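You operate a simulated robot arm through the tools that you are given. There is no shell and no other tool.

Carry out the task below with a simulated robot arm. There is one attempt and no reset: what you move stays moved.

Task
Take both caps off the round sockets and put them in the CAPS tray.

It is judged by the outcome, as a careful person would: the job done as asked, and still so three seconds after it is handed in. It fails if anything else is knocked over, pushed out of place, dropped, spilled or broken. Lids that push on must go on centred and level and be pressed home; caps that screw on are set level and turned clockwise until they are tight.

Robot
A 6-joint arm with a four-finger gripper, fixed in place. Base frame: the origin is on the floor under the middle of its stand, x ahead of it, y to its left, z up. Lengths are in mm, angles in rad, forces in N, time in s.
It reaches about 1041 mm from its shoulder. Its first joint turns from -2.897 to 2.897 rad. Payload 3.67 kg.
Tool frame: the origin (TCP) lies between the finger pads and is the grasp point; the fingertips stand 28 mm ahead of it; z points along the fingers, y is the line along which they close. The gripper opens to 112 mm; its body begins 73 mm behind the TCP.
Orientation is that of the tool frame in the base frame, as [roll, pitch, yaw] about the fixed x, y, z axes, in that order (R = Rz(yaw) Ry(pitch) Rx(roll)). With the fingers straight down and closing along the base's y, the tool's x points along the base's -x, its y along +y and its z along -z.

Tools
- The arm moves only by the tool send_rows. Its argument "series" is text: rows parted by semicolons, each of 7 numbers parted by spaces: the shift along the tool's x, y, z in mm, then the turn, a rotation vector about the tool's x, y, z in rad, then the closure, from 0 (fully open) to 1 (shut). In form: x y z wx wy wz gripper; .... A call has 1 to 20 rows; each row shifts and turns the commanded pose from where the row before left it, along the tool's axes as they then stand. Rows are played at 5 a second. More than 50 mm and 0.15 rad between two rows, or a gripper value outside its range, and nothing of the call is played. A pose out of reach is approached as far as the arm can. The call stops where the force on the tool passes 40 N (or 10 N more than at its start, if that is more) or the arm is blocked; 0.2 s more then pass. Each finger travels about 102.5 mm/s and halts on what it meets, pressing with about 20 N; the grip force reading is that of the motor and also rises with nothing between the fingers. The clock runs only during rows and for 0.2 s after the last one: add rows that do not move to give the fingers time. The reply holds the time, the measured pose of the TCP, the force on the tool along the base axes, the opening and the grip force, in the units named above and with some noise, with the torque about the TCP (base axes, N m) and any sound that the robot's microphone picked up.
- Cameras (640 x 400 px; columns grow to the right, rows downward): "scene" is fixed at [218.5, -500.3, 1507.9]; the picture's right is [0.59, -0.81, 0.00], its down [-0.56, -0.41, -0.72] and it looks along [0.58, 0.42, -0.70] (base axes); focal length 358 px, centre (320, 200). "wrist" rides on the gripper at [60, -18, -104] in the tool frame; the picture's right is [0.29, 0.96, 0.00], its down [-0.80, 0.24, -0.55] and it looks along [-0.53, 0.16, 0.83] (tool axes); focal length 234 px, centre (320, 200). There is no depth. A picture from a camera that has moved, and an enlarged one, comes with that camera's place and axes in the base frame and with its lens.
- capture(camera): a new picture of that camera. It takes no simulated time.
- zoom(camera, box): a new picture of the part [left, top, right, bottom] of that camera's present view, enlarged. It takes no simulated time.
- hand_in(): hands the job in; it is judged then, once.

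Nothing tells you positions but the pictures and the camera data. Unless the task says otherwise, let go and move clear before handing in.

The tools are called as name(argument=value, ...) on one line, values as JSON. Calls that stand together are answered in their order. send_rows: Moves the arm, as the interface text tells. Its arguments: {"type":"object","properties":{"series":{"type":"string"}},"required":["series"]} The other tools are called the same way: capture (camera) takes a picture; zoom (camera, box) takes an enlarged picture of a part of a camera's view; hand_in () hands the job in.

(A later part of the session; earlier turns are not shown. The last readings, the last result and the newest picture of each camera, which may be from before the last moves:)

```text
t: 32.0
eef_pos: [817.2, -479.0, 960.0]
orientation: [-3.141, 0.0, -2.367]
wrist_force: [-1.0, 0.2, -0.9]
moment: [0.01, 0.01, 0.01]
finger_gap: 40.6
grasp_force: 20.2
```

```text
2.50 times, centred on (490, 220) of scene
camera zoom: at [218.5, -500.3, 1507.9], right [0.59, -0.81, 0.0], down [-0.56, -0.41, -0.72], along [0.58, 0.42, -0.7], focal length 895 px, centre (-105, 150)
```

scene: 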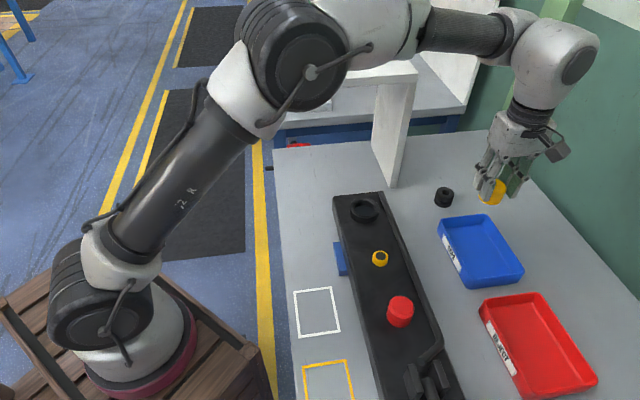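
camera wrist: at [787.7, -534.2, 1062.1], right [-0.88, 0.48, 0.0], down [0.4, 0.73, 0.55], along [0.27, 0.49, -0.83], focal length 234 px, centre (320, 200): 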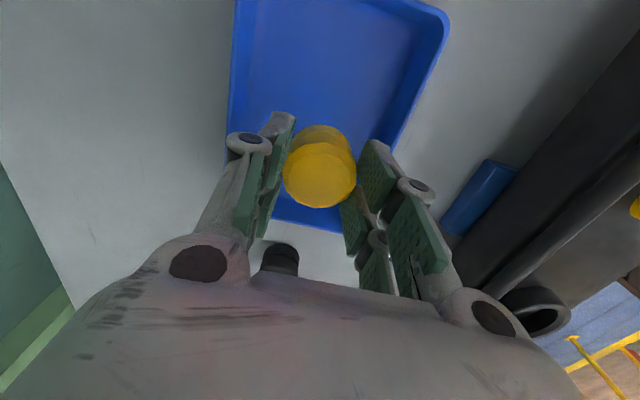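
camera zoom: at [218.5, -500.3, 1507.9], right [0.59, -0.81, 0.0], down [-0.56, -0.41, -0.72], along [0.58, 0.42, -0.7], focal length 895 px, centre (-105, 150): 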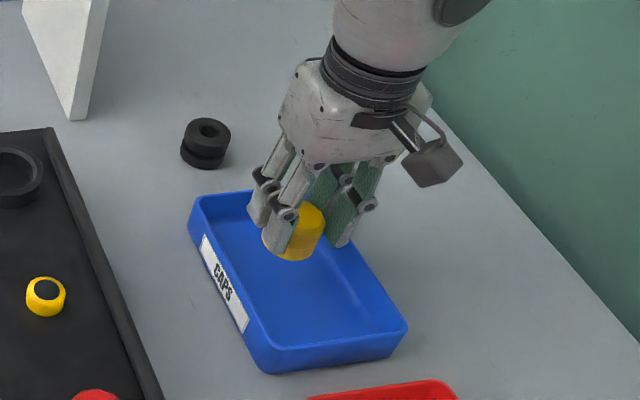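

The cap is over the tray; I'll shift 6 mm toward the tray's mid-line and lower the rest of the way slowly until the cap touches the floor.

send_rows(series="0 -6 0 0 0 0 0.8; 0 0 6 0 0 0 0.8; 0 0 5 0 0 0 0.8; 0 0 4 0 0 0 0.8; 0 0 3 0 0 0 0.8; 0 0 2 0 0 0 0.8; 0 0 0 0 0 0 0.8")

zoom(camera="scene", box=[430, 180, 530, 290])

capture(camera="wrist")

```text
t: 33.6
eef_pos: [822.9, -483.5, 938.2]
orientation: [-3.141, -0.001, -2.367]
wrist_force: [0.2, -0.4, -0.8]
moment: [0.02, 0.01, 0.0]
finger_gap: 40.3
grasp_force: 20.1
```

```text
3.64 times, centred on (480, 235) of scene
camera zoom: at [218.5, -500.3, 1507.9], right [0.59, -0.81, 0.0], down [-0.56, -0.41, -0.72], along [0.58, 0.42, -0.7], focal length 1301 px, centre (-262, 73)
```

zoom: 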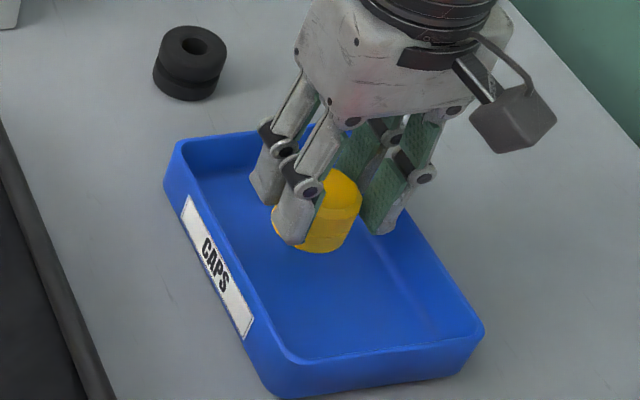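

```text
taken
camera wrist: at [792.4, -538.1, 1042.0], right [-0.88, 0.48, 0.0], down [0.4, 0.73, 0.55], along [0.27, 0.49, -0.83], focal length 234 px, centre (320, 200)
```

wrist: 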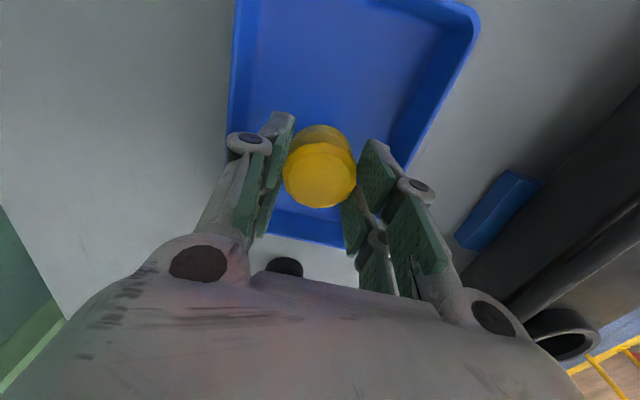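

Fingers are inside the tray on both sides. Continuing down slowly until I feel contact.

send_rows(series="0 -1 2 0 0 0 0.8; 0 0 2 0 0 0 0.8; 0 0 1.5 0 0 0 0.8; 0 0 0 0 0 0 0.8")

zoom(camera="scene", box=[430, 180, 530, 290])

```text
t: 34.6
eef_pos: [822.9, -484.9, 934.5]
orientation: [-3.141, 0.0, -2.366]
wrist_force: [0.2, -0.1, -0.5]
moment: [-0.03, -0.02, 0.02]
finger_gap: 40.5
grasp_force: 20.1
```

```text
3.64 times, centred on (480, 235) of scene
camera zoom: at [218.5, -500.3, 1507.9], right [0.59, -0.81, 0.0], down [-0.56, -0.41, -0.72], along [0.58, 0.42, -0.7], focal length 1301 px, centre (-262, 73)
```

zoom: 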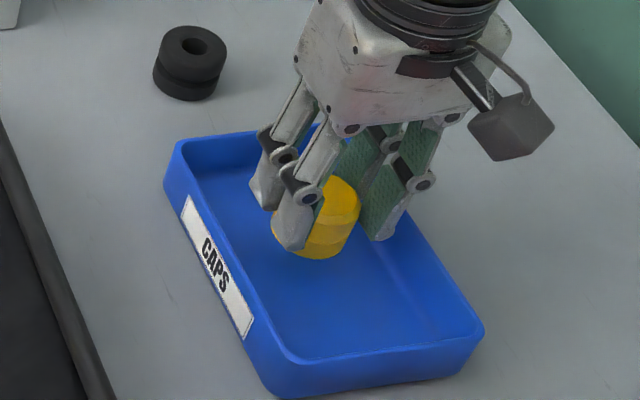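

send_rows(series="0 0 1.5 0 0 0 0.8; 0 0 1.5 0 0 0 0.8; 0 0 1.5 0 0 0 0.8; 0 0 0 0 0 0 0.8")

zoom(camera="scene", box=[430, 180, 530, 290])

zoom(camera="wrist", box=[200, 80, 440, 260])

```text
t: 35.6
eef_pos: [823.0, -486.2, 929.4]
orientation: [3.141, -0.001, -2.366]
wrist_force: [-0.8, 0.1, 0.9]
moment: [-0.06, 0.0, 0.01]
finger_gap: 40.9
grasp_force: 20.5
```

```text
3.64 times, centred on (480, 235) of scene
camera zoom: at [218.5, -500.3, 1507.9], right [0.59, -0.81, 0.0], down [-0.56, -0.41, -0.72], along [0.58, 0.42, -0.7], focal length 1301 px, centre (-262, 73)
```

zoom: 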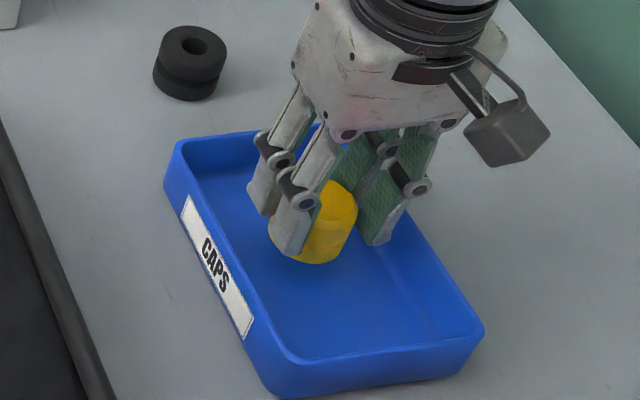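

```text
2.22 times, centred on (320, 170) of wrist
camera zoom: at [792.8, -539.0, 1032.2], right [-0.88, 0.48, 0.0], down [0.4, 0.73, 0.55], along [0.27, 0.49, -0.83], focal length 520 px, centre (320, 267)
```

zoom: 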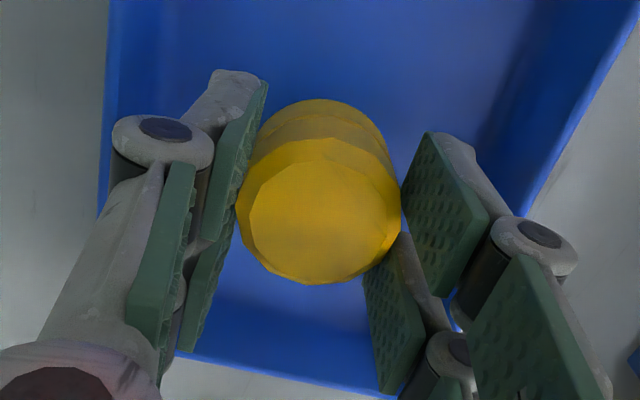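

send_rows(series="0 0 1 0 0 0 0.8; 0 0 1 0 0 0 0.8; 0 0 0 0 0 0 0.8")

```text
t: 36.4
eef_pos: [824.0, -485.2, 925.6]
orientation: [-3.139, -0.003, -2.367]
wrist_force: [-0.6, -0.7, -0.2]
moment: [0.01, 0.01, 0.0]
finger_gap: 40.4
grasp_force: 19.8
```

send_rows(series="0 0 1 0 0 0 0.8; 0 0 1 0 0 0 0.8; 0 0 1 0 0 0 0.8; 0 0 0 0 0 0 0.8")

zoom(camera="scene", box=[430, 180, 530, 290])

```text
t: 37.4
eef_pos: [824.0, -485.7, 924.2]
orientation: [-3.142, 0.0, -2.367]
wrist_force: [0.7, -0.8, -1.6]
moment: [-0.03, -0.01, -0.01]
finger_gap: 40.8
grasp_force: 20.5
```

```text
3.64 times, centred on (480, 235) of scene
camera zoom: at [218.5, -500.3, 1507.9], right [0.59, -0.81, 0.0], down [-0.56, -0.41, -0.72], along [0.58, 0.42, -0.7], focal length 1301 px, centre (-262, 73)
```

zoom: 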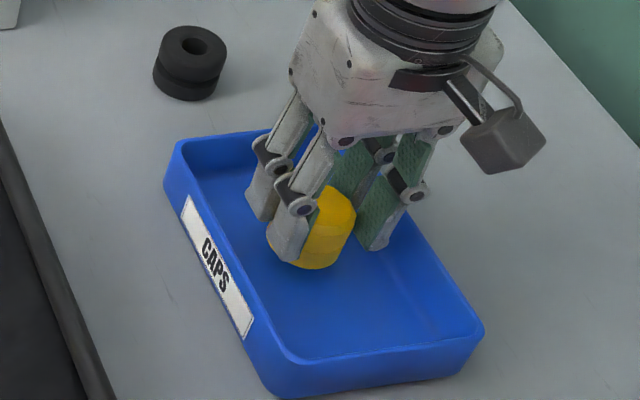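

send_rows(series="0 0 1 0 0 0 0.8; 0 0 1 0 0 0 0.8; 0 0 1 0 0 0 0.8; 0 0 0 0 0 0 0.8")

zoom(camera="scene", box=[430, 180, 530, 290])

```text
t: 38.4
eef_pos: [824.3, -485.6, 920.6]
orientation: [-3.141, 0.0, -2.366]
wrist_force: [0.6, 0.7, -0.4]
moment: [-0.04, 0.0, -0.02]
finger_gap: 40.7
grasp_force: 19.7
```

```text
3.64 times, centred on (480, 235) of scene
camera zoom: at [218.5, -500.3, 1507.9], right [0.59, -0.81, 0.0], down [-0.56, -0.41, -0.72], along [0.58, 0.42, -0.7], focal length 1301 px, centre (-262, 73)
```

zoom: 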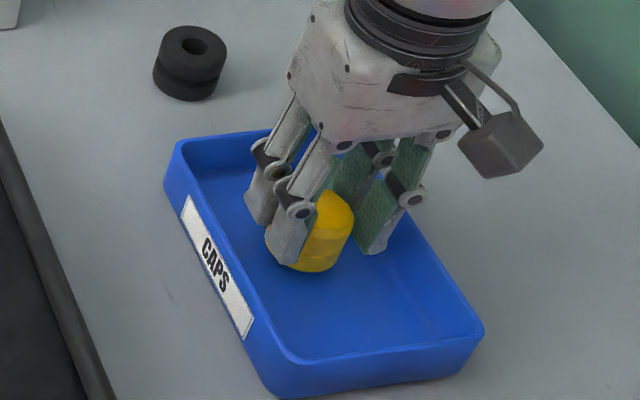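

No contact yet; the floor is lower than estimated. I'll continue in small steps.

send_rows(series="0 0 1.5 0 0 0 0.8; 0 0 1.5 0 0 0 0.8; 0 0 1.5 0 0 0 0.8; 0 0 0 0 0 0 0.8")

zoom(camera="scene", box=[430, 180, 530, 290])

zoom(camera="wrist", box=[200, 80, 440, 260])

```text
t: 39.4
eef_pos: [823.2, -484.7, 916.5]
orientation: [3.142, 0.0, -2.366]
wrist_force: [-0.2, 0.3, -0.5]
moment: [-0.01, 0.0, 0.02]
finger_gap: 40.6
grasp_force: 19.9
```

```text
3.64 times, centred on (480, 235) of scene
camera zoom: at [218.5, -500.3, 1507.9], right [0.59, -0.81, 0.0], down [-0.56, -0.41, -0.72], along [0.58, 0.42, -0.7], focal length 1301 px, centre (-262, 73)
```

zoom: 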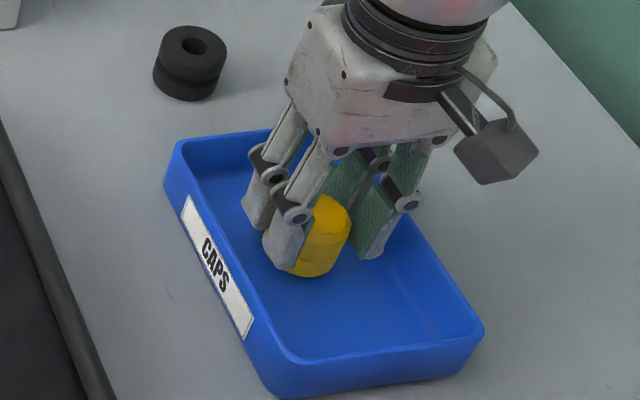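

```text
2.22 times, centred on (320, 170) of wrist
camera zoom: at [793.0, -539.1, 1019.2], right [-0.88, 0.48, 0.0], down [0.4, 0.73, 0.55], along [0.27, 0.49, -0.83], focal length 520 px, centre (320, 267)
```

zoom: 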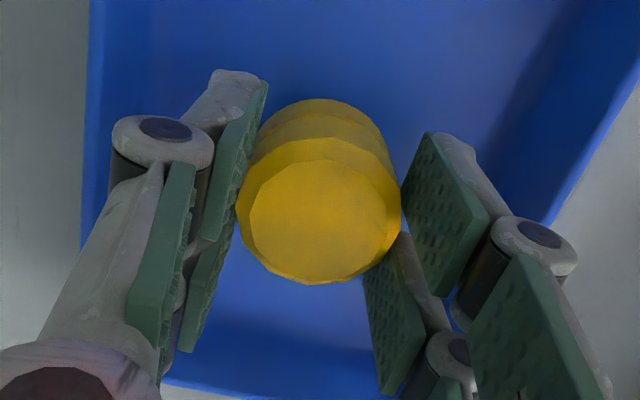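

send_rows(series="0 0 1.5 0 0 0 0.8; 0 0 1.5 0 0 0 0.8; 0 0 1.5 0 0 0 0.8; 0 0 0 0 0 0 0.8")

zoom(camera="scene", box=[430, 180, 530, 290])

```text
t: 40.4
eef_pos: [823.9, -485.3, 911.0]
orientation: [3.141, 0.0, -2.366]
wrist_force: [0.5, 0.7, 0.0]
moment: [-0.01, -0.01, -0.02]
finger_gap: 40.6
grasp_force: 20.2
```

```text
3.64 times, centred on (480, 235) of scene
camera zoom: at [218.5, -500.3, 1507.9], right [0.59, -0.81, 0.0], down [-0.56, -0.41, -0.72], along [0.58, 0.42, -0.7], focal length 1301 px, centre (-262, 73)
```

zoom: 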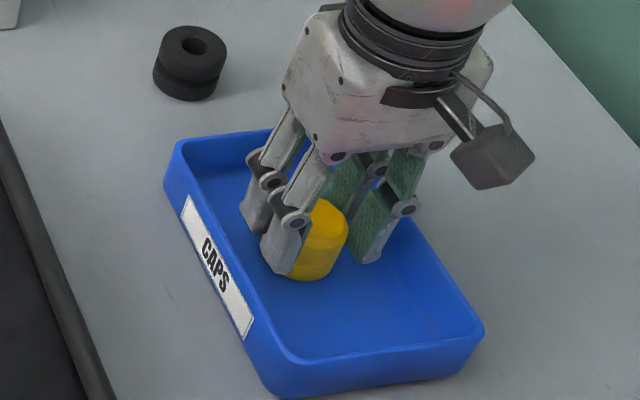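

send_rows(series="0 0 1.5 0 0 0 0.8; 0 0 1.5 0 0 0 0.8; 0 0 1.5 0 0 0 0.8; 0 0 0 0 0 0 0.8")

zoom(camera="scene", box=[430, 180, 530, 290])

```text
t: 41.4
eef_pos: [824.1, -484.9, 907.5]
orientation: [-3.138, -0.001, -2.366]
wrist_force: [3.6, 0.8, 14.0]
moment: [0.05, -0.05, -0.02]
finger_gap: 40.6
grasp_force: 20.0
```

```text
3.64 times, centred on (480, 235) of scene
camera zoom: at [218.5, -500.3, 1507.9], right [0.59, -0.81, 0.0], down [-0.56, -0.41, -0.72], along [0.58, 0.42, -0.7], focal length 1301 px, centre (-262, 73)
```

zoom: 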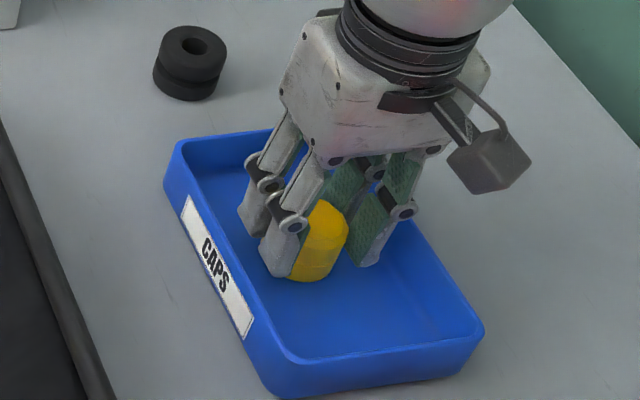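

Contact (14 N). I'll back off 1 mm, open just enough to release, and rise straight up.

send_rows(series="0 0 -1 0 0 0 0.8; 0 0 0 0 0 0 0.8; 0 0 0 0 0 0 0.58; 0 0 0 0 0 0 0.52; 0 0 0 0 0 0 0.52; 0 0 -4 0 0 0 0.52; 0 0 -6 0 0 0 0.52; 0 0 -10 0 0 0 0.52; 0 0 -12 0 0 0 0.52; 0 0 -12 0 0 0 0.52; 0 0 -14 0 0 0 0.52; 0 0 0 0 0 0 0.52")

zoom(camera="scene", box=[430, 180, 530, 290])

capture(camera="wrist")

```text
t: 44.0
eef_pos: [822.5, -485.0, 965.9]
orientation: [3.141, -0.002, -2.367]
wrist_force: [0.5, 0.3, 0.3]
moment: [-0.03, -0.03, 0.03]
finger_gap: 53.8
grasp_force: 0.1
```

```text
3.64 times, centred on (480, 235) of scene
camera zoom: at [218.5, -500.3, 1507.9], right [0.59, -0.81, 0.0], down [-0.56, -0.41, -0.72], along [0.58, 0.42, -0.7], focal length 1301 px, centre (-262, 73)
```

zoom: 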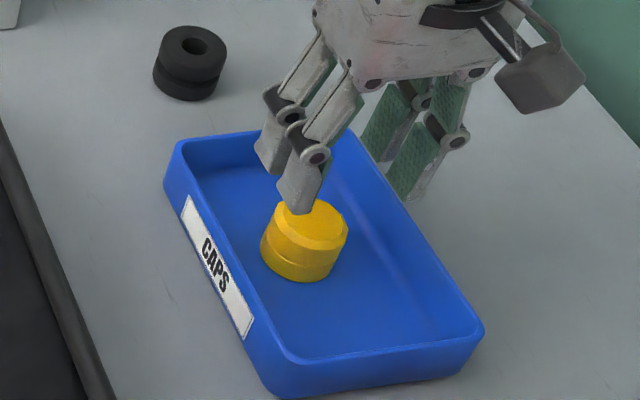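

```text
taken
camera wrist: at [793.4, -539.0, 1069.3], right [-0.88, 0.48, 0.0], down [0.4, 0.73, 0.55], along [0.27, 0.49, -0.83], focal length 234 px, centre (320, 200)
```

wrist: 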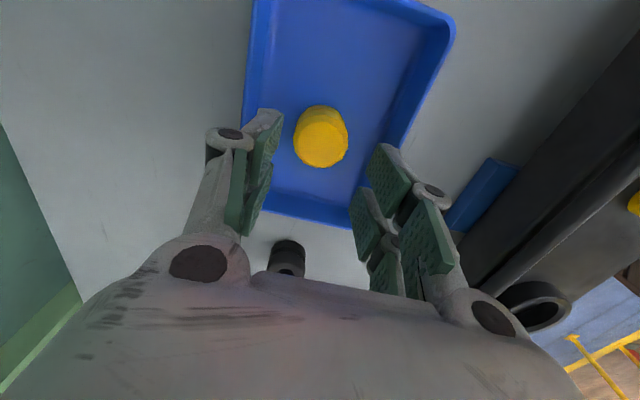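

The yellow cap is standing in the tray, but close to the middle. To leave comfortable room for the red cap, I'll regrip it and shift it about 16 mm toward the far end.

send_rows(series="0 0 14 0 0 0 0.52; 0 0 14 0 0 0 0.52; 0 0 14 0 0 0 0.52; 0 0 10 0 0 0 0.52; 0 0 4 0 0 0 0.52; 0 0 0 0 0 0 0.52; 0 0 0 0 0 0 0.65; 0 0 0 0 0 0 0.8; 0 0 0 0 0 0 0.8")

zoom(camera="scene", box=[430, 180, 530, 290])

```text
t: 46.0
eef_pos: [823.4, -484.9, 910.7]
orientation: [3.141, -0.001, -2.367]
wrist_force: [-0.5, 0.1, -0.1]
moment: [-0.01, 0.0, -0.01]
finger_gap: 40.7
grasp_force: 19.7
```

```text
3.64 times, centred on (480, 235) of scene
camera zoom: at [218.5, -500.3, 1507.9], right [0.59, -0.81, 0.0], down [-0.56, -0.41, -0.72], along [0.58, 0.42, -0.7], focal length 1301 px, centre (-262, 73)
```

zoom: 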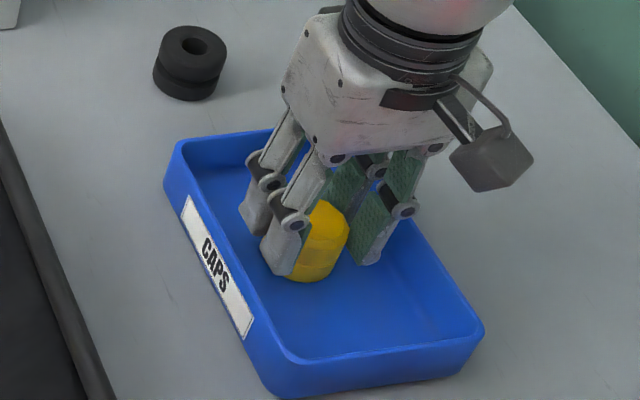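

send_rows(series="0 0 -2 0 0 0 0.8; 0 0 -2 0 0 0 0.8; -4 0 0 0 0 0 0.8; -4 0 0 0 0 0 0.8; -4 0 0 0 0 0 0.8; -4 0 0 0 0 0 0.8; 0 0 2 0 0 0 0.8; 0 0 1.8 0 0 0 0.8; 0 0 0 0 0 0 0.8")

zoom(camera="scene", box=[430, 180, 530, 290])

zoom(camera="wrist", box=[200, 80, 440, 260])

```text
t: 48.0
eef_pos: [834.5, -473.5, 910.1]
orientation: [3.141, 0.0, -2.367]
wrist_force: [-0.2, 0.6, 0.4]
moment: [-0.01, 0.02, -0.06]
finger_gap: 40.6
grasp_force: 19.9
```

```text
3.64 times, centred on (480, 235) of scene
camera zoom: at [218.5, -500.3, 1507.9], right [0.59, -0.81, 0.0], down [-0.56, -0.41, -0.72], along [0.58, 0.42, -0.7], focal length 1301 px, centre (-262, 73)
```

zoom: 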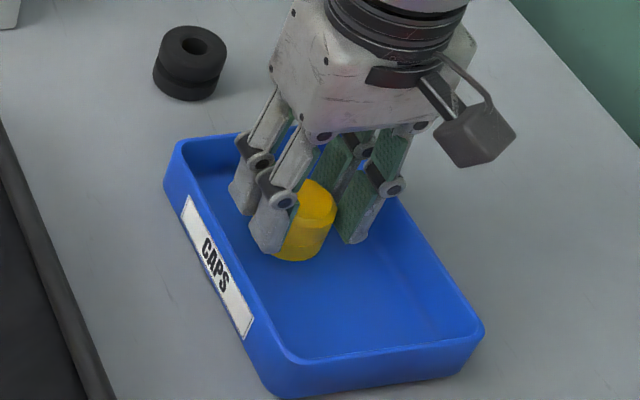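

```text
2.22 times, centred on (320, 170) of wrist
camera zoom: at [804.5, -528.0, 1013.8], right [-0.88, 0.48, 0.0], down [0.4, 0.73, 0.55], along [0.27, 0.49, -0.83], focal length 520 px, centre (320, 267)
```

zoom: 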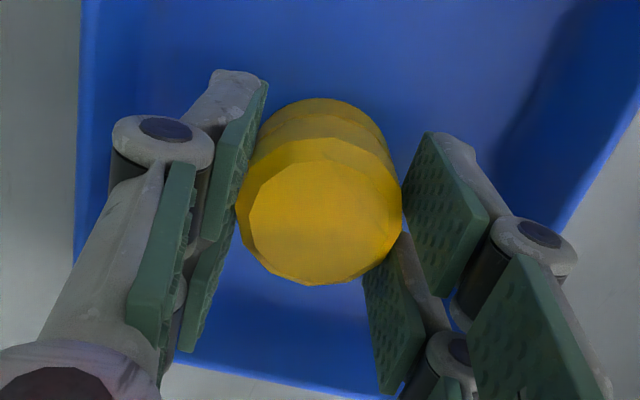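

Good position. Releasing and rising to travel height.

send_rows(series="0 0 0 0 0 0 0.7; 0 0 0 0 0 0 0.58; 0 0 0 0 0 0 0.52; 0 0 0 0 0 0 0.52; 0 0 -4 0 0 0 0.52; 0 0 -8 0 0 0 0.52; 0 0 -12 0 0 0 0.52; 0 0 -16 0 0 0 0.52; 0 0 -16 0 0 0 0.52; 0 0 -16 0 0 0 0.52; 0 0 -16 0 0 0 0.45; 0 0 -16 0 0 0 0.33; 0 0 -16 0 0 0 0.33; 0 0 -16 0 0 0 0.33; 0 0 -14 0 0 0 0.33; 0 0 0 0 0 0 0.33")

capture(camera="scene")

capture(camera="wrist")

```text
t: 51.4
eef_pos: [834.0, -474.7, 1060.7]
orientation: [3.142, 0.001, -2.366]
wrist_force: [-1.0, -0.8, -0.2]
moment: [-0.03, 0.01, 0.01]
finger_gap: 75.3
grasp_force: 0.1
```

```text
taken
```

scene: 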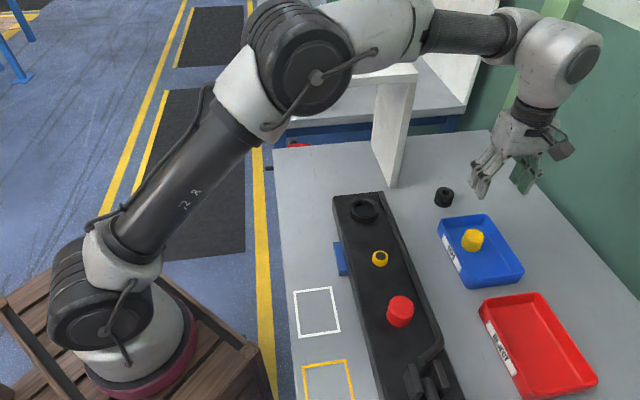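

```text
taken
camera wrist: at [804.7, -527.9, 1164.2], right [-0.88, 0.48, 0.0], down [0.4, 0.73, 0.55], along [0.27, 0.49, -0.83], focal length 234 px, centre (320, 200)
```

wrist: 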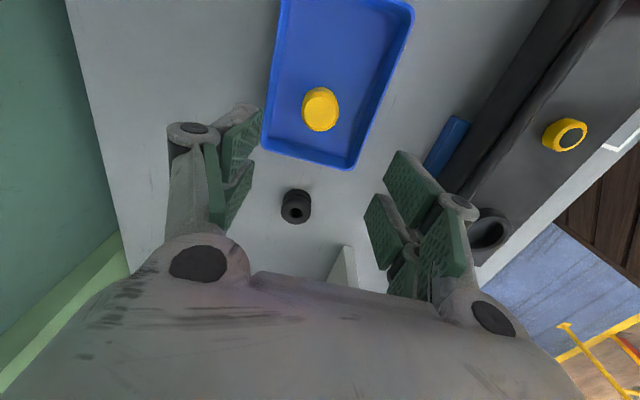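

The yellow cap sits upright in the CAPS tray. Now I travel over to the red cap at (544, -431) and rotate back to the start angle for unscrewing.

send_rows(series="14.7 19.5 0 0 0 0 0.33; 14.7 19.5 0 0 0 0 0.33; 14.7 19.5 0 0 0 0 0.33; 14.7 19.5 0 0 0 0 0.33; 14.7 19.5 0 0 0 0 0.33; 14.7 19.5 0 0 0 0 0.33; 14.7 19.5 0 0 0 0 0.33; 14.7 19.5 0 0 0 0 0.33; 14.7 19.5 0 0 0 0 0.33; 14.7 19.5 0 0 0 0 0.33; 14.7 19.5 0 0 0 0 0.33; 14.7 19.5 0 0 0 0 0.33; 0 0 0 0 0 0 0.33")

send_rows(series="0 0 0 0 0 0.1411 0.33; 0 0 0 0 0 0.1411 0.33; 0 0 0 0 0 0.1411 0.33; 0 0 0 0 0 0.1411 0.33; 0 0 0 0 0 0.1411 0.33; 0 0 0 0 0 0.1411 0.33; 0 0 0 0 0 0.1411 0.33; 0 0 0 0 0 0.1411 0.33; 0 0 0 0 0 0.1411 0.33; 0 0 0 0 0 0.1411 0.33; 0 0 0 0 0 0.1411 0.33; 0 0 0 0 0 0.1411 0.33; 0 0 0 0 0 0.1411 0.33; 0 0 0 0 0 0.1411 0.33; 0 0 0 0 0 0.1411 0.33; 0 0 0 0 0 0 0.33")

capture(camera="wrist")

capture(camera="scene")

```text
t: 54.2
eef_pos: [544.0, -430.7, 1059.4]
orientation: [-3.141, -0.001, -2.364]
wrist_force: [-1.0, -0.1, -1.1]
moment: [0.0, -0.02, -0.01]
finger_gap: 75.0
grasp_force: 0.1
```

```text
t: 57.6
eef_pos: [544.4, -430.7, 1061.3]
orientation: [-3.141, 0.0, 1.801]
wrist_force: [-0.6, -0.6, -0.5]
moment: [-0.02, 0.02, 0.01]
finger_gap: 75.2
grasp_force: 0.0
```

```text
taken
camera wrist: at [513.7, -375.2, 1164.0], right [0.87, 0.5, 0.0], down [0.41, -0.72, 0.55], along [0.28, -0.48, -0.83], focal length 234 px, centre (320, 200)
```

wrist: 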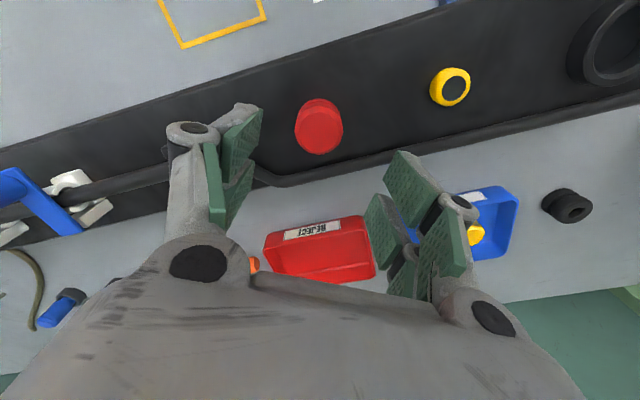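

```text
taken
```

scene: 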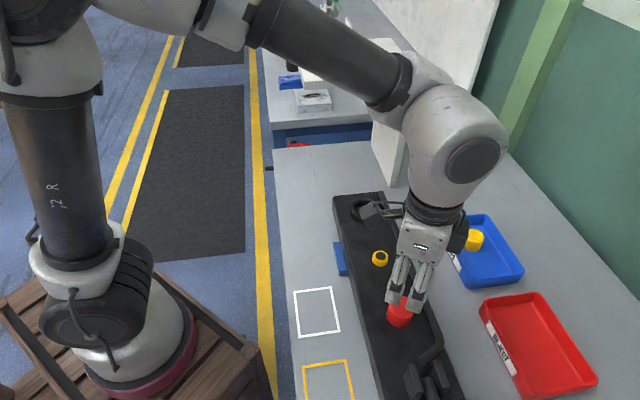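

zoom(camera="wrist", box=[260, 60, 420, 180])

zoom(camera="wrist", box=[0, 60, 320, 260])

```text
3.33 times, centred on (340, 120) of wrist
camera zoom: at [513.7, -375.2, 1164.0], right [0.87, 0.5, 0.0], down [0.41, -0.72, 0.55], along [0.28, -0.48, -0.83], focal length 781 px, centre (253, 467)
```

zoom: 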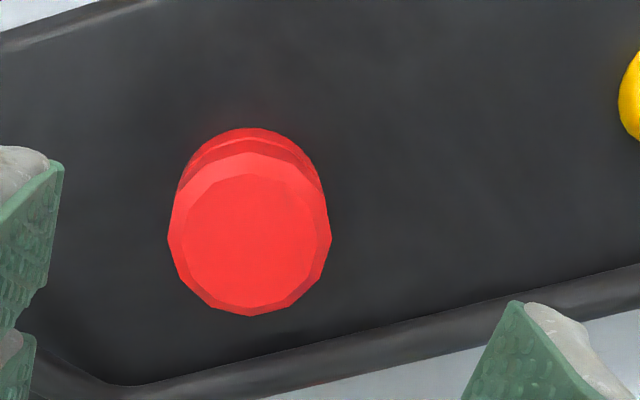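

```text
2.00 times, centred on (160, 160) of wrist
camera zoom: at [513.7, -375.2, 1164.0], right [0.87, 0.5, 0.0], down [0.41, -0.72, 0.55], along [0.28, -0.48, -0.83], focal length 468 px, centre (640, 280)
```

zoom: 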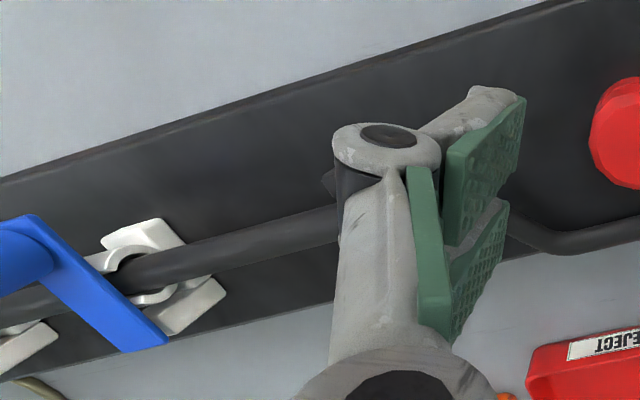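

The red cap is centred under the gripper at about (544, -430, 961). I'll lower to z≈1000, check, then continue.

send_rows(series="0 0 15 0 0 0 0.4; 0 0 15 0 0 0 0.45; 0 0 15 0 0 0 0.45; 0 0 15 0 0 0 0.45; 0 0 0 0 0 0 0.45; 0 0 0 0 0 0 0.45")

zoom(camera="wrist", box=[160, 80, 480, 280])

zoom(camera="scene", box=[350, 240, 470, 360])

```text
t: 59.0
eef_pos: [545.7, -430.6, 999.5]
orientation: [-3.141, -0.001, 1.8]
wrist_force: [0.0, 0.2, 0.2]
moment: [0.01, 0.0, 0.01]
finger_gap: 61.5
grasp_force: 0.1
```

```text
2.00 times, centred on (320, 180) of wrist
camera zoom: at [514.0, -375.8, 1104.1], right [0.87, 0.5, 0.0], down [0.42, -0.72, 0.55], along [0.28, -0.48, -0.83], focal length 468 px, centre (320, 240)
```

zoom: 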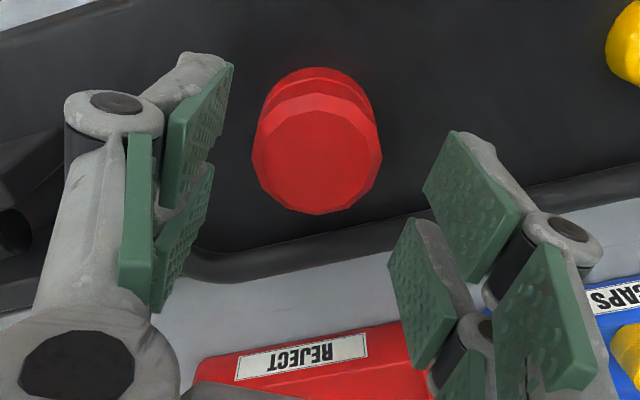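

```text
3.33 times, centred on (410, 300) of scene
camera zoom: at [218.5, -500.3, 1507.9], right [0.59, -0.81, 0.0], down [-0.56, -0.41, -0.72], along [0.58, 0.42, -0.7], focal length 1193 px, centre (20, -133)
```

zoom: 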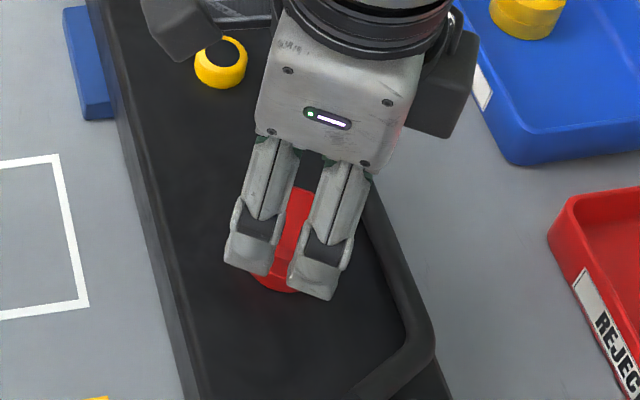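

The cap is nearly centred (offset <1 mm). Lowering to z≈977.5 and gripping, then a first short counter-clockwise turn.

send_rows(series="0.6 -0.9 0 0 0 0 0.45; 0 0 8 0 0 0 0.45; 0 0 8 0 0 0 0.45; 0 0 6.5 0 0 0 0.45; 0 0 0 0 0 0 0.45; 0 0 0 0 0 0 0.6; 0 0 0 0 0 0 0.8; 0 0 0 0 0 0 0.8")

zoom(camera="wrist", box=[160, 80, 480, 280])

zoom(camera="scene", box=[350, 240, 470, 360])

```text
t: 60.8
eef_pos: [544.2, -429.1, 977.5]
orientation: [3.141, 0.0, 1.8]
wrist_force: [3.9, 2.3, 0.8]
moment: [0.07, -0.12, 0.01]
finger_gap: 41.1
grasp_force: 20.1
```

```text
2.00 times, centred on (320, 180) of wrist
camera zoom: at [512.6, -374.5, 1081.2], right [0.87, 0.5, 0.0], down [0.42, -0.72, 0.55], along [0.28, -0.48, -0.83], focal length 468 px, centre (320, 240)
```

zoom: 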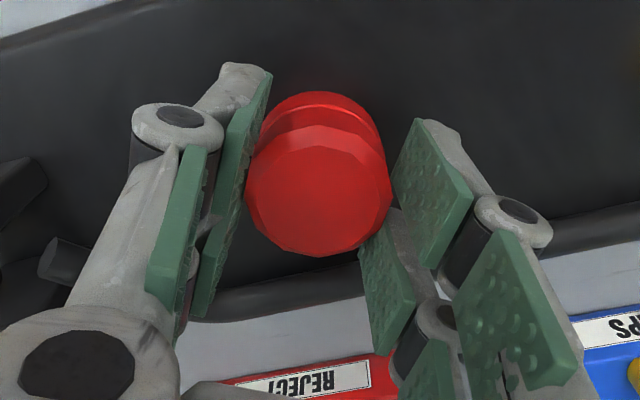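

```text
3.33 times, centred on (410, 300) of scene
camera zoom: at [218.5, -500.3, 1507.9], right [0.59, -0.81, 0.0], down [-0.56, -0.41, -0.72], along [0.58, 0.42, -0.7], focal length 1193 px, centre (20, -133)
```

zoom: 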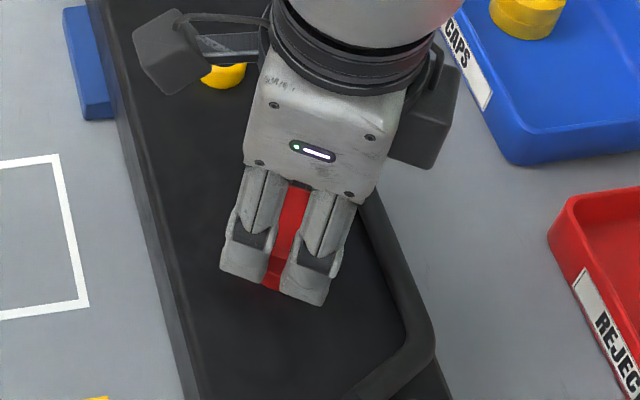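

The red cap is gripped squarely. Turning counter-clockwise in small steps with a slight rise.

send_rows(series="0 0.3 0 0 0 0 0.8; 0 0 -0.1 0 0 -0.1 0.8; 0 0 -0.15 0 0 -0.1 0.8; 0 0 -0.15 0 0 -0.1 0.8; 0 0 0 0 0 0 0.8")

zoom(camera="wrist", box=[160, 80, 480, 280])

```text
t: 62.0
eef_pos: [543.4, -429.9, 978.6]
orientation: [3.142, -0.001, 2.101]
wrist_force: [-6.2, 1.3, 4.5]
moment: [0.05, 0.21, -0.12]
finger_gap: 41.0
grasp_force: 20.2
```

```text
2.00 times, centred on (320, 180) of wrist
camera zoom: at [497.6, -386.5, 1081.6], right [0.68, 0.73, 0.0], down [0.61, -0.57, 0.55], along [0.41, -0.38, -0.83], focal length 468 px, centre (320, 240)
```

zoom: 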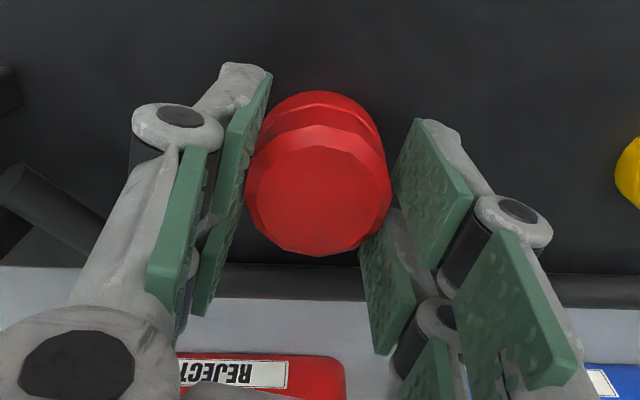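

send_rows(series="0 -0.3 -0.2 0 0 0 0.8; 0 0 -0.2 0 0 -0.1 0.8; 0 0 -0.2 0 0 -0.1 0.8; 0 0 -0.2 0 0 -0.1 0.8; 0 0 0 0 0 0 0.8")

zoom(camera="wrist", box=[160, 80, 480, 280])

zoom(camera="scene", box=[350, 240, 470, 360])

```text
t: 63.2
eef_pos: [542.4, -431.2, 978.5]
orientation: [3.141, 0.001, 2.402]
wrist_force: [-5.6, -2.0, -6.1]
moment: [-0.01, 0.11, -0.03]
finger_gap: 40.6
grasp_force: 19.8
```

```text
2.00 times, centred on (320, 180) of wrist
camera zoom: at [486.9, -402.4, 1082.2], right [0.43, 0.9, 0.0], down [0.75, -0.36, 0.55], along [0.5, -0.24, -0.83], focal length 468 px, centre (320, 240)
```

zoom: 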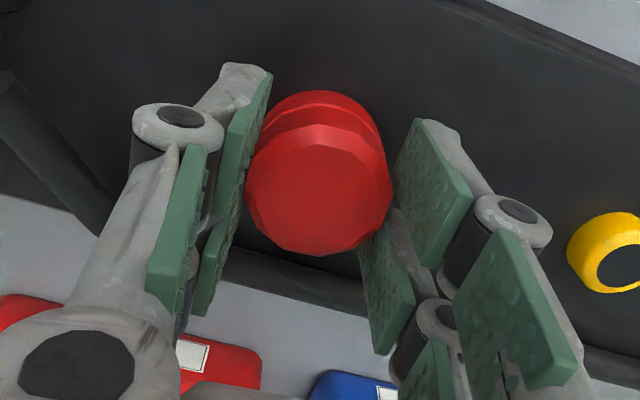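

```text
3.33 times, centred on (410, 300) of scene
camera zoom: at [218.5, -500.3, 1507.9], right [0.59, -0.81, 0.0], down [-0.56, -0.41, -0.72], along [0.58, 0.42, -0.7], focal length 1193 px, centre (20, -133)
```

zoom: 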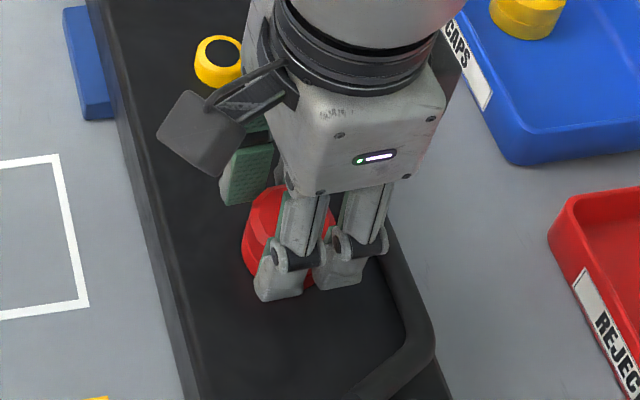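

Now slightly over-lifted (–6 N), so I'll turn without rising for a few steps.

send_rows(series="0 0 0 0 0 -0.1 0.8; 0 0 0 0 0 -0.1 0.8; 0 0 0 0 0 -0.1 0.8; 0 0 -0.1 0 0 -0.1 0.8; 0 0 0 0 0 0 0.8")

zoom(camera="wrist", box=[160, 80, 480, 280])

zoom(camera="scene", box=[350, 240, 470, 360])

```text
t: 64.4
eef_pos: [543.9, -429.9, 978.7]
orientation: [3.142, -0.001, 2.802]
wrist_force: [-0.1, -0.4, 0.4]
moment: [-0.02, 0.0, -0.01]
finger_gap: 40.8
grasp_force: 19.8
```

```text
2.00 times, centred on (320, 180) of wrist
camera zoom: at [481.5, -426.2, 1082.7], right [0.05, 1.0, 0.0], down [0.83, -0.04, 0.55], along [0.55, -0.03, -0.83], focal length 468 px, centre (320, 240)
```

zoom: 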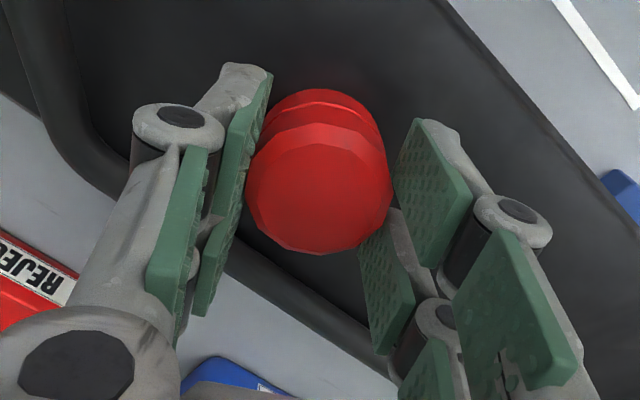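

```text
3.33 times, centred on (410, 300) of scene
camera zoom: at [218.5, -500.3, 1507.9], right [0.59, -0.81, 0.0], down [-0.56, -0.41, -0.72], along [0.58, 0.42, -0.7], focal length 1193 px, centre (20, -133)
```

zoom: 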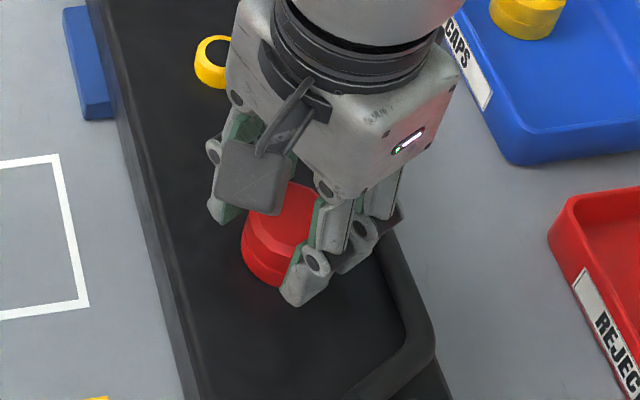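

Forces are all near zero again, so the red cap appears free. Lifting gently.

send_rows(series="0 0 -0.7 0 0 0 0.8; 0 0 -0.8 0 0 0 0.8; 0 0 0 0 0 0 0.8")

```text
t: 65.2
eef_pos: [544.1, -430.0, 980.0]
orientation: [-3.141, -0.001, 2.801]
wrist_force: [0.2, 0.3, -0.8]
moment: [0.03, 0.02, 0.01]
finger_gap: 40.9
grasp_force: 19.6
```

There is no resistance at all. I'll lift to travel height and check.

send_rows(series="0 0 -2 0 0 0 0.8; 0 0 -4 0 0 0 0.8; 0 0 -6 0 0 0 0.8; 0 0 -10 0 0 0 0.8; 0 0 -12 0 0 0 0.8; 0 0 -12 0 0 0 0.8; 0 0 -12 0 0 0 0.8; 0 0 -12 0 0 0 0.8; 0 0 -11 0 0 0 0.8; 0 0 0 0 0 0 0.8")

capture(camera="wrist")

capture(camera="scene")

```text
t: 67.4
eef_pos: [545.0, -430.2, 1060.8]
orientation: [3.14, 0.001, 2.802]
wrist_force: [0.3, 0.3, -0.3]
moment: [0.03, 0.01, -0.04]
finger_gap: 40.7
grasp_force: 20.0
```

```text
taken
camera wrist: at [481.4, -426.6, 1164.8], right [0.05, 1.0, 0.0], down [0.83, -0.04, 0.55], along [0.55, -0.03, -0.83], focal length 234 px, centre (320, 200)
```

wrist: 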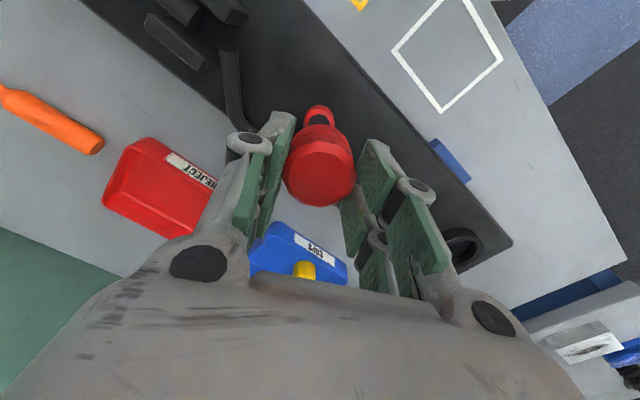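

```text
taken
```

scene: 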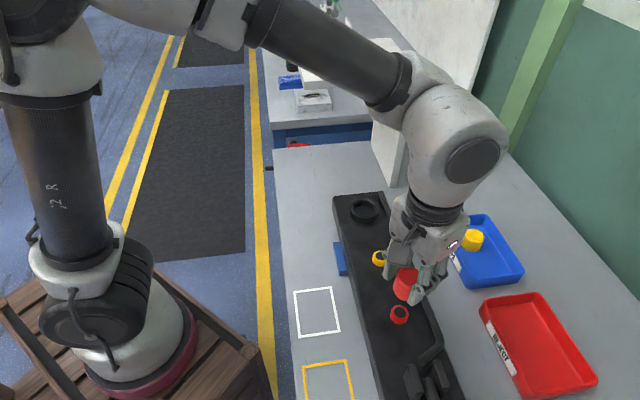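

The red cap is off too, leaving its socket. I'll carry it to over the near half of the CAPS tray, around (789, -518), and turn to the same tray alignment.

send_rows(series="-21.7 -0.1 0 0 0 0 0.8; -21.7 -0.1 0 0 0 0 0.8; -21.7 -0.1 0 0 0 0 0.8; -21.7 -0.1 0 0 0 0 0.8; -21.7 -0.1 0 0 0 0 0.8; -21.7 -0.1 0 0 0 0 0.8; -21.7 -0.1 0 0 0 0 0.8; -21.7 -0.1 0 0 0 0 0.8; -21.7 -0.1 0 0 0 0 0.8; -21.7 -0.1 0 0 0 0 0.8; -21.7 -0.1 0 0 0 0 0.8; -21.7 -0.1 0 0 0 0 0.8; 0 0 0 0 0 0 0.8")

send_rows(series="0 0 0 0 0 -0.1394 0.8; 0 0 0 0 0 -0.1394 0.8; 0 0 0 0 0 -0.1394 0.8; 0 0 0 0 0 -0.1394 0.8; 0 0 0 0 0 -0.1394 0.8; 0 0 0 0 0 -0.1394 0.8; 0 0 0 0 0 -0.1394 0.8; 0 0 0 0 0 -0.1394 0.8; 0 0 0 0 0 0 0.8; 0 0 0 0 0 0 0.8")

capture(camera="wrist")

capture(camera="scene")

```text
t: 70.2
eef_pos: [789.1, -517.8, 1060.6]
orientation: [-3.141, -0.001, 2.802]
wrist_force: [-0.1, 0.2, -0.1]
moment: [0.03, 0.01, 0.02]
finger_gap: 40.5
grasp_force: 20.4
```

```text
t: 72.4
eef_pos: [789.7, -517.8, 1062.1]
orientation: [3.139, 0.001, -2.365]
wrist_force: [-0.4, 0.7, -1.1]
moment: [0.0, 0.04, 0.01]
finger_gap: 40.3
grasp_force: 20.1
```

```text
taken
camera wrist: at [759.0, -572.0, 1165.3], right [-0.88, 0.48, 0.0], down [0.4, 0.73, 0.55], along [0.27, 0.49, -0.83], focal length 234 px, centre (320, 200)
```

wrist: 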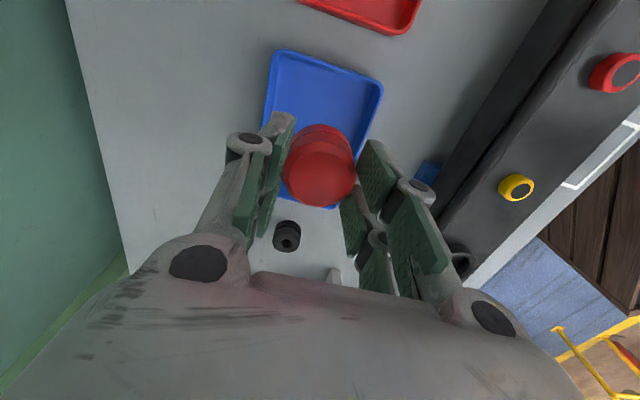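

```text
taken
```

scene: 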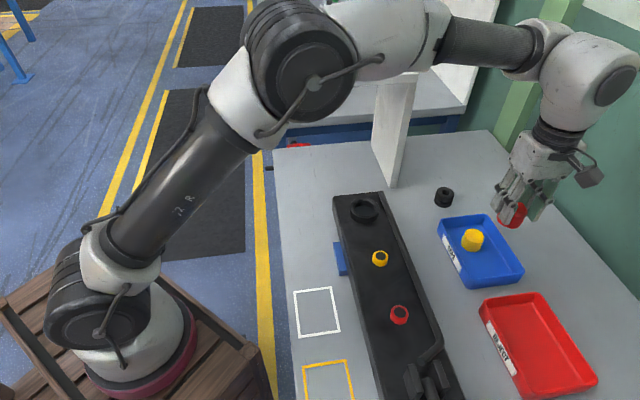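

The tray is well framed and the red cap sits over its free half. I'll nudge 2 mm toward the middle and lower to z≈930, then check.

send_rows(series="-2 -0.8 0 0 0 0 0.8; 0 0 15 0 0 0 0.8; 0 0 15 0 0 0 0.8; 0 0 15 0 0 0 0.8; 0 0 15 0 0 0 0.8; 0 0 15 0 0 0 0.8; 0 0 15 0 0 0 0.8; 0 0 15 0 0 0 0.8; 0 0 12 0 0 0 0.8; 0 0 8 0 0 0 0.8; 0 0 0 0 0 0 0.8; 0 0 0 0 0 0 0.8")

capture(camera="wrist")

zoom(camera="scene", box=[430, 190, 540, 300])

```text
t: 75.0
eef_pos: [790.1, -517.2, 937.2]
orientation: [3.14, 0.001, -2.363]
wrist_force: [0.5, 0.2, -0.5]
moment: [0.0, -0.01, 0.03]
finger_gap: 40.5
grasp_force: 20.0
```

```text
taken
camera wrist: at [760.7, -570.9, 1039.9], right [-0.88, 0.48, 0.0], down [0.4, 0.73, 0.55], along [0.27, 0.49, -0.83], focal length 234 px, centre (320, 200)
```

wrist: 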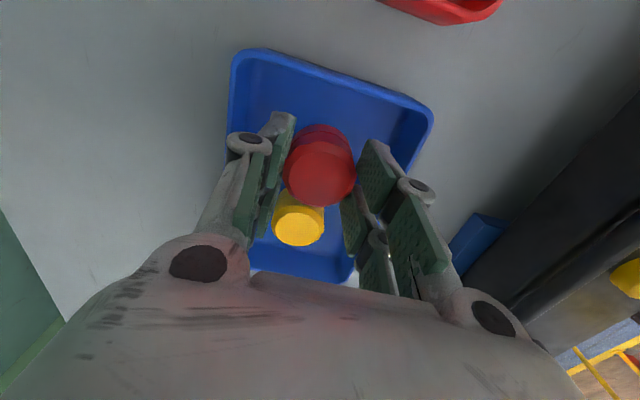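

```text
3.64 times, centred on (485, 245) of scene
camera zoom: at [218.5, -500.3, 1507.9], right [0.59, -0.81, 0.0], down [-0.56, -0.41, -0.72], along [0.58, 0.42, -0.7], focal length 1301 px, centre (-280, 36)
```

zoom: 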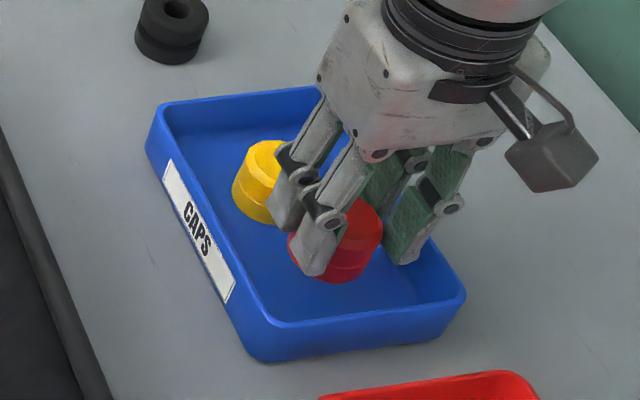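

Red is over the free half, with about 65 mm to the yellow cap. Lowering further, slowly near the floor.

send_rows(series="0 0 5 0 0 0 0.8; 0 0 5 0 0 0 0.8; 0 0 5 0 0 0 0.8; 0 0 4 0 0 0 0.8; 0 0 0 0 0 0 0.8")

zoom(camera="scene", box=[430, 190, 540, 300])

zoom(camera="wrist", box=[160, 80, 480, 280])

```text
t: 76.2
eef_pos: [791.0, -517.1, 918.5]
orientation: [-3.141, 0.0, -2.365]
wrist_force: [0.7, 0.8, -0.9]
moment: [-0.03, 0.04, 0.0]
finger_gap: 40.8
grasp_force: 20.0
```

```text
3.64 times, centred on (485, 245) of scene
camera zoom: at [218.5, -500.3, 1507.9], right [0.59, -0.81, 0.0], down [-0.56, -0.41, -0.72], along [0.58, 0.42, -0.7], focal length 1301 px, centre (-280, 36)
```

zoom: 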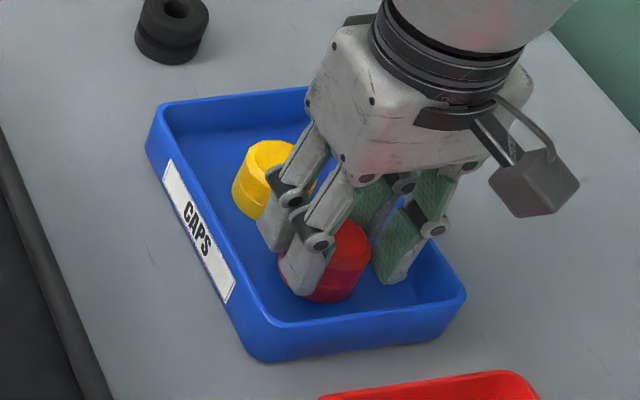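

```text
2.00 times, centred on (320, 180) of wrist
camera zoom: at [761.0, -571.0, 1020.9], right [-0.88, 0.48, 0.0], down [0.4, 0.73, 0.55], along [0.27, 0.49, -0.83], focal length 468 px, centre (320, 240)
```

zoom: 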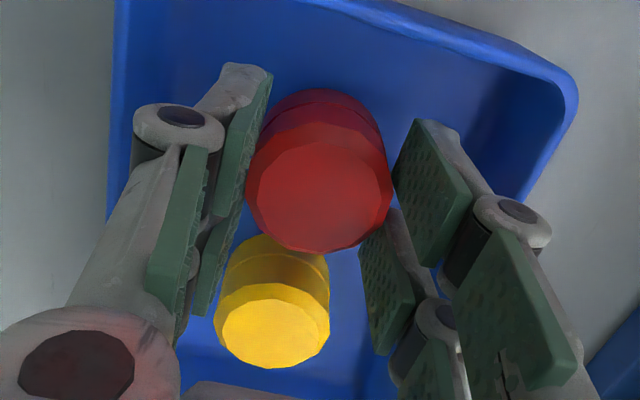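

send_rows(series="0 0 2 0 0 0 0.8; 0 0 2 0 0 0 0.8; 0 0 1.5 0 0 0 0.8; 0 0 0 0 0 0 0.8")

zoom(camera="scene", box=[430, 190, 540, 300])

```text
t: 77.2
eef_pos: [792.1, -517.4, 912.6]
orientation: [3.141, 0.001, -2.364]
wrist_force: [-0.3, -0.3, -0.5]
moment: [0.04, 0.0, 0.01]
finger_gap: 40.7
grasp_force: 20.0
```

```text
3.64 times, centred on (485, 245) of scene
camera zoom: at [218.5, -500.3, 1507.9], right [0.59, -0.81, 0.0], down [-0.56, -0.41, -0.72], along [0.58, 0.42, -0.7], focal length 1301 px, centre (-280, 36)
```

zoom: 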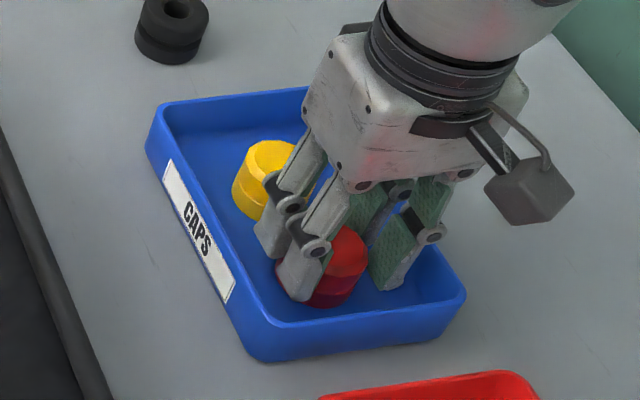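

send_rows(series="0 0 1 0 0 0 0.8; 0 0 1 0 0 0 0.8; 0 0 1 0 0 0 0.8; 0 0 0 0 0 0 0.8")

```text
t: 78.2
eef_pos: [789.6, -518.1, 909.6]
orientation: [-3.141, 0.0, -2.364]
wrist_force: [1.5, -2.7, 13.6]
moment: [-0.04, -0.13, 0.02]
finger_gap: 40.7
grasp_force: 19.8
```

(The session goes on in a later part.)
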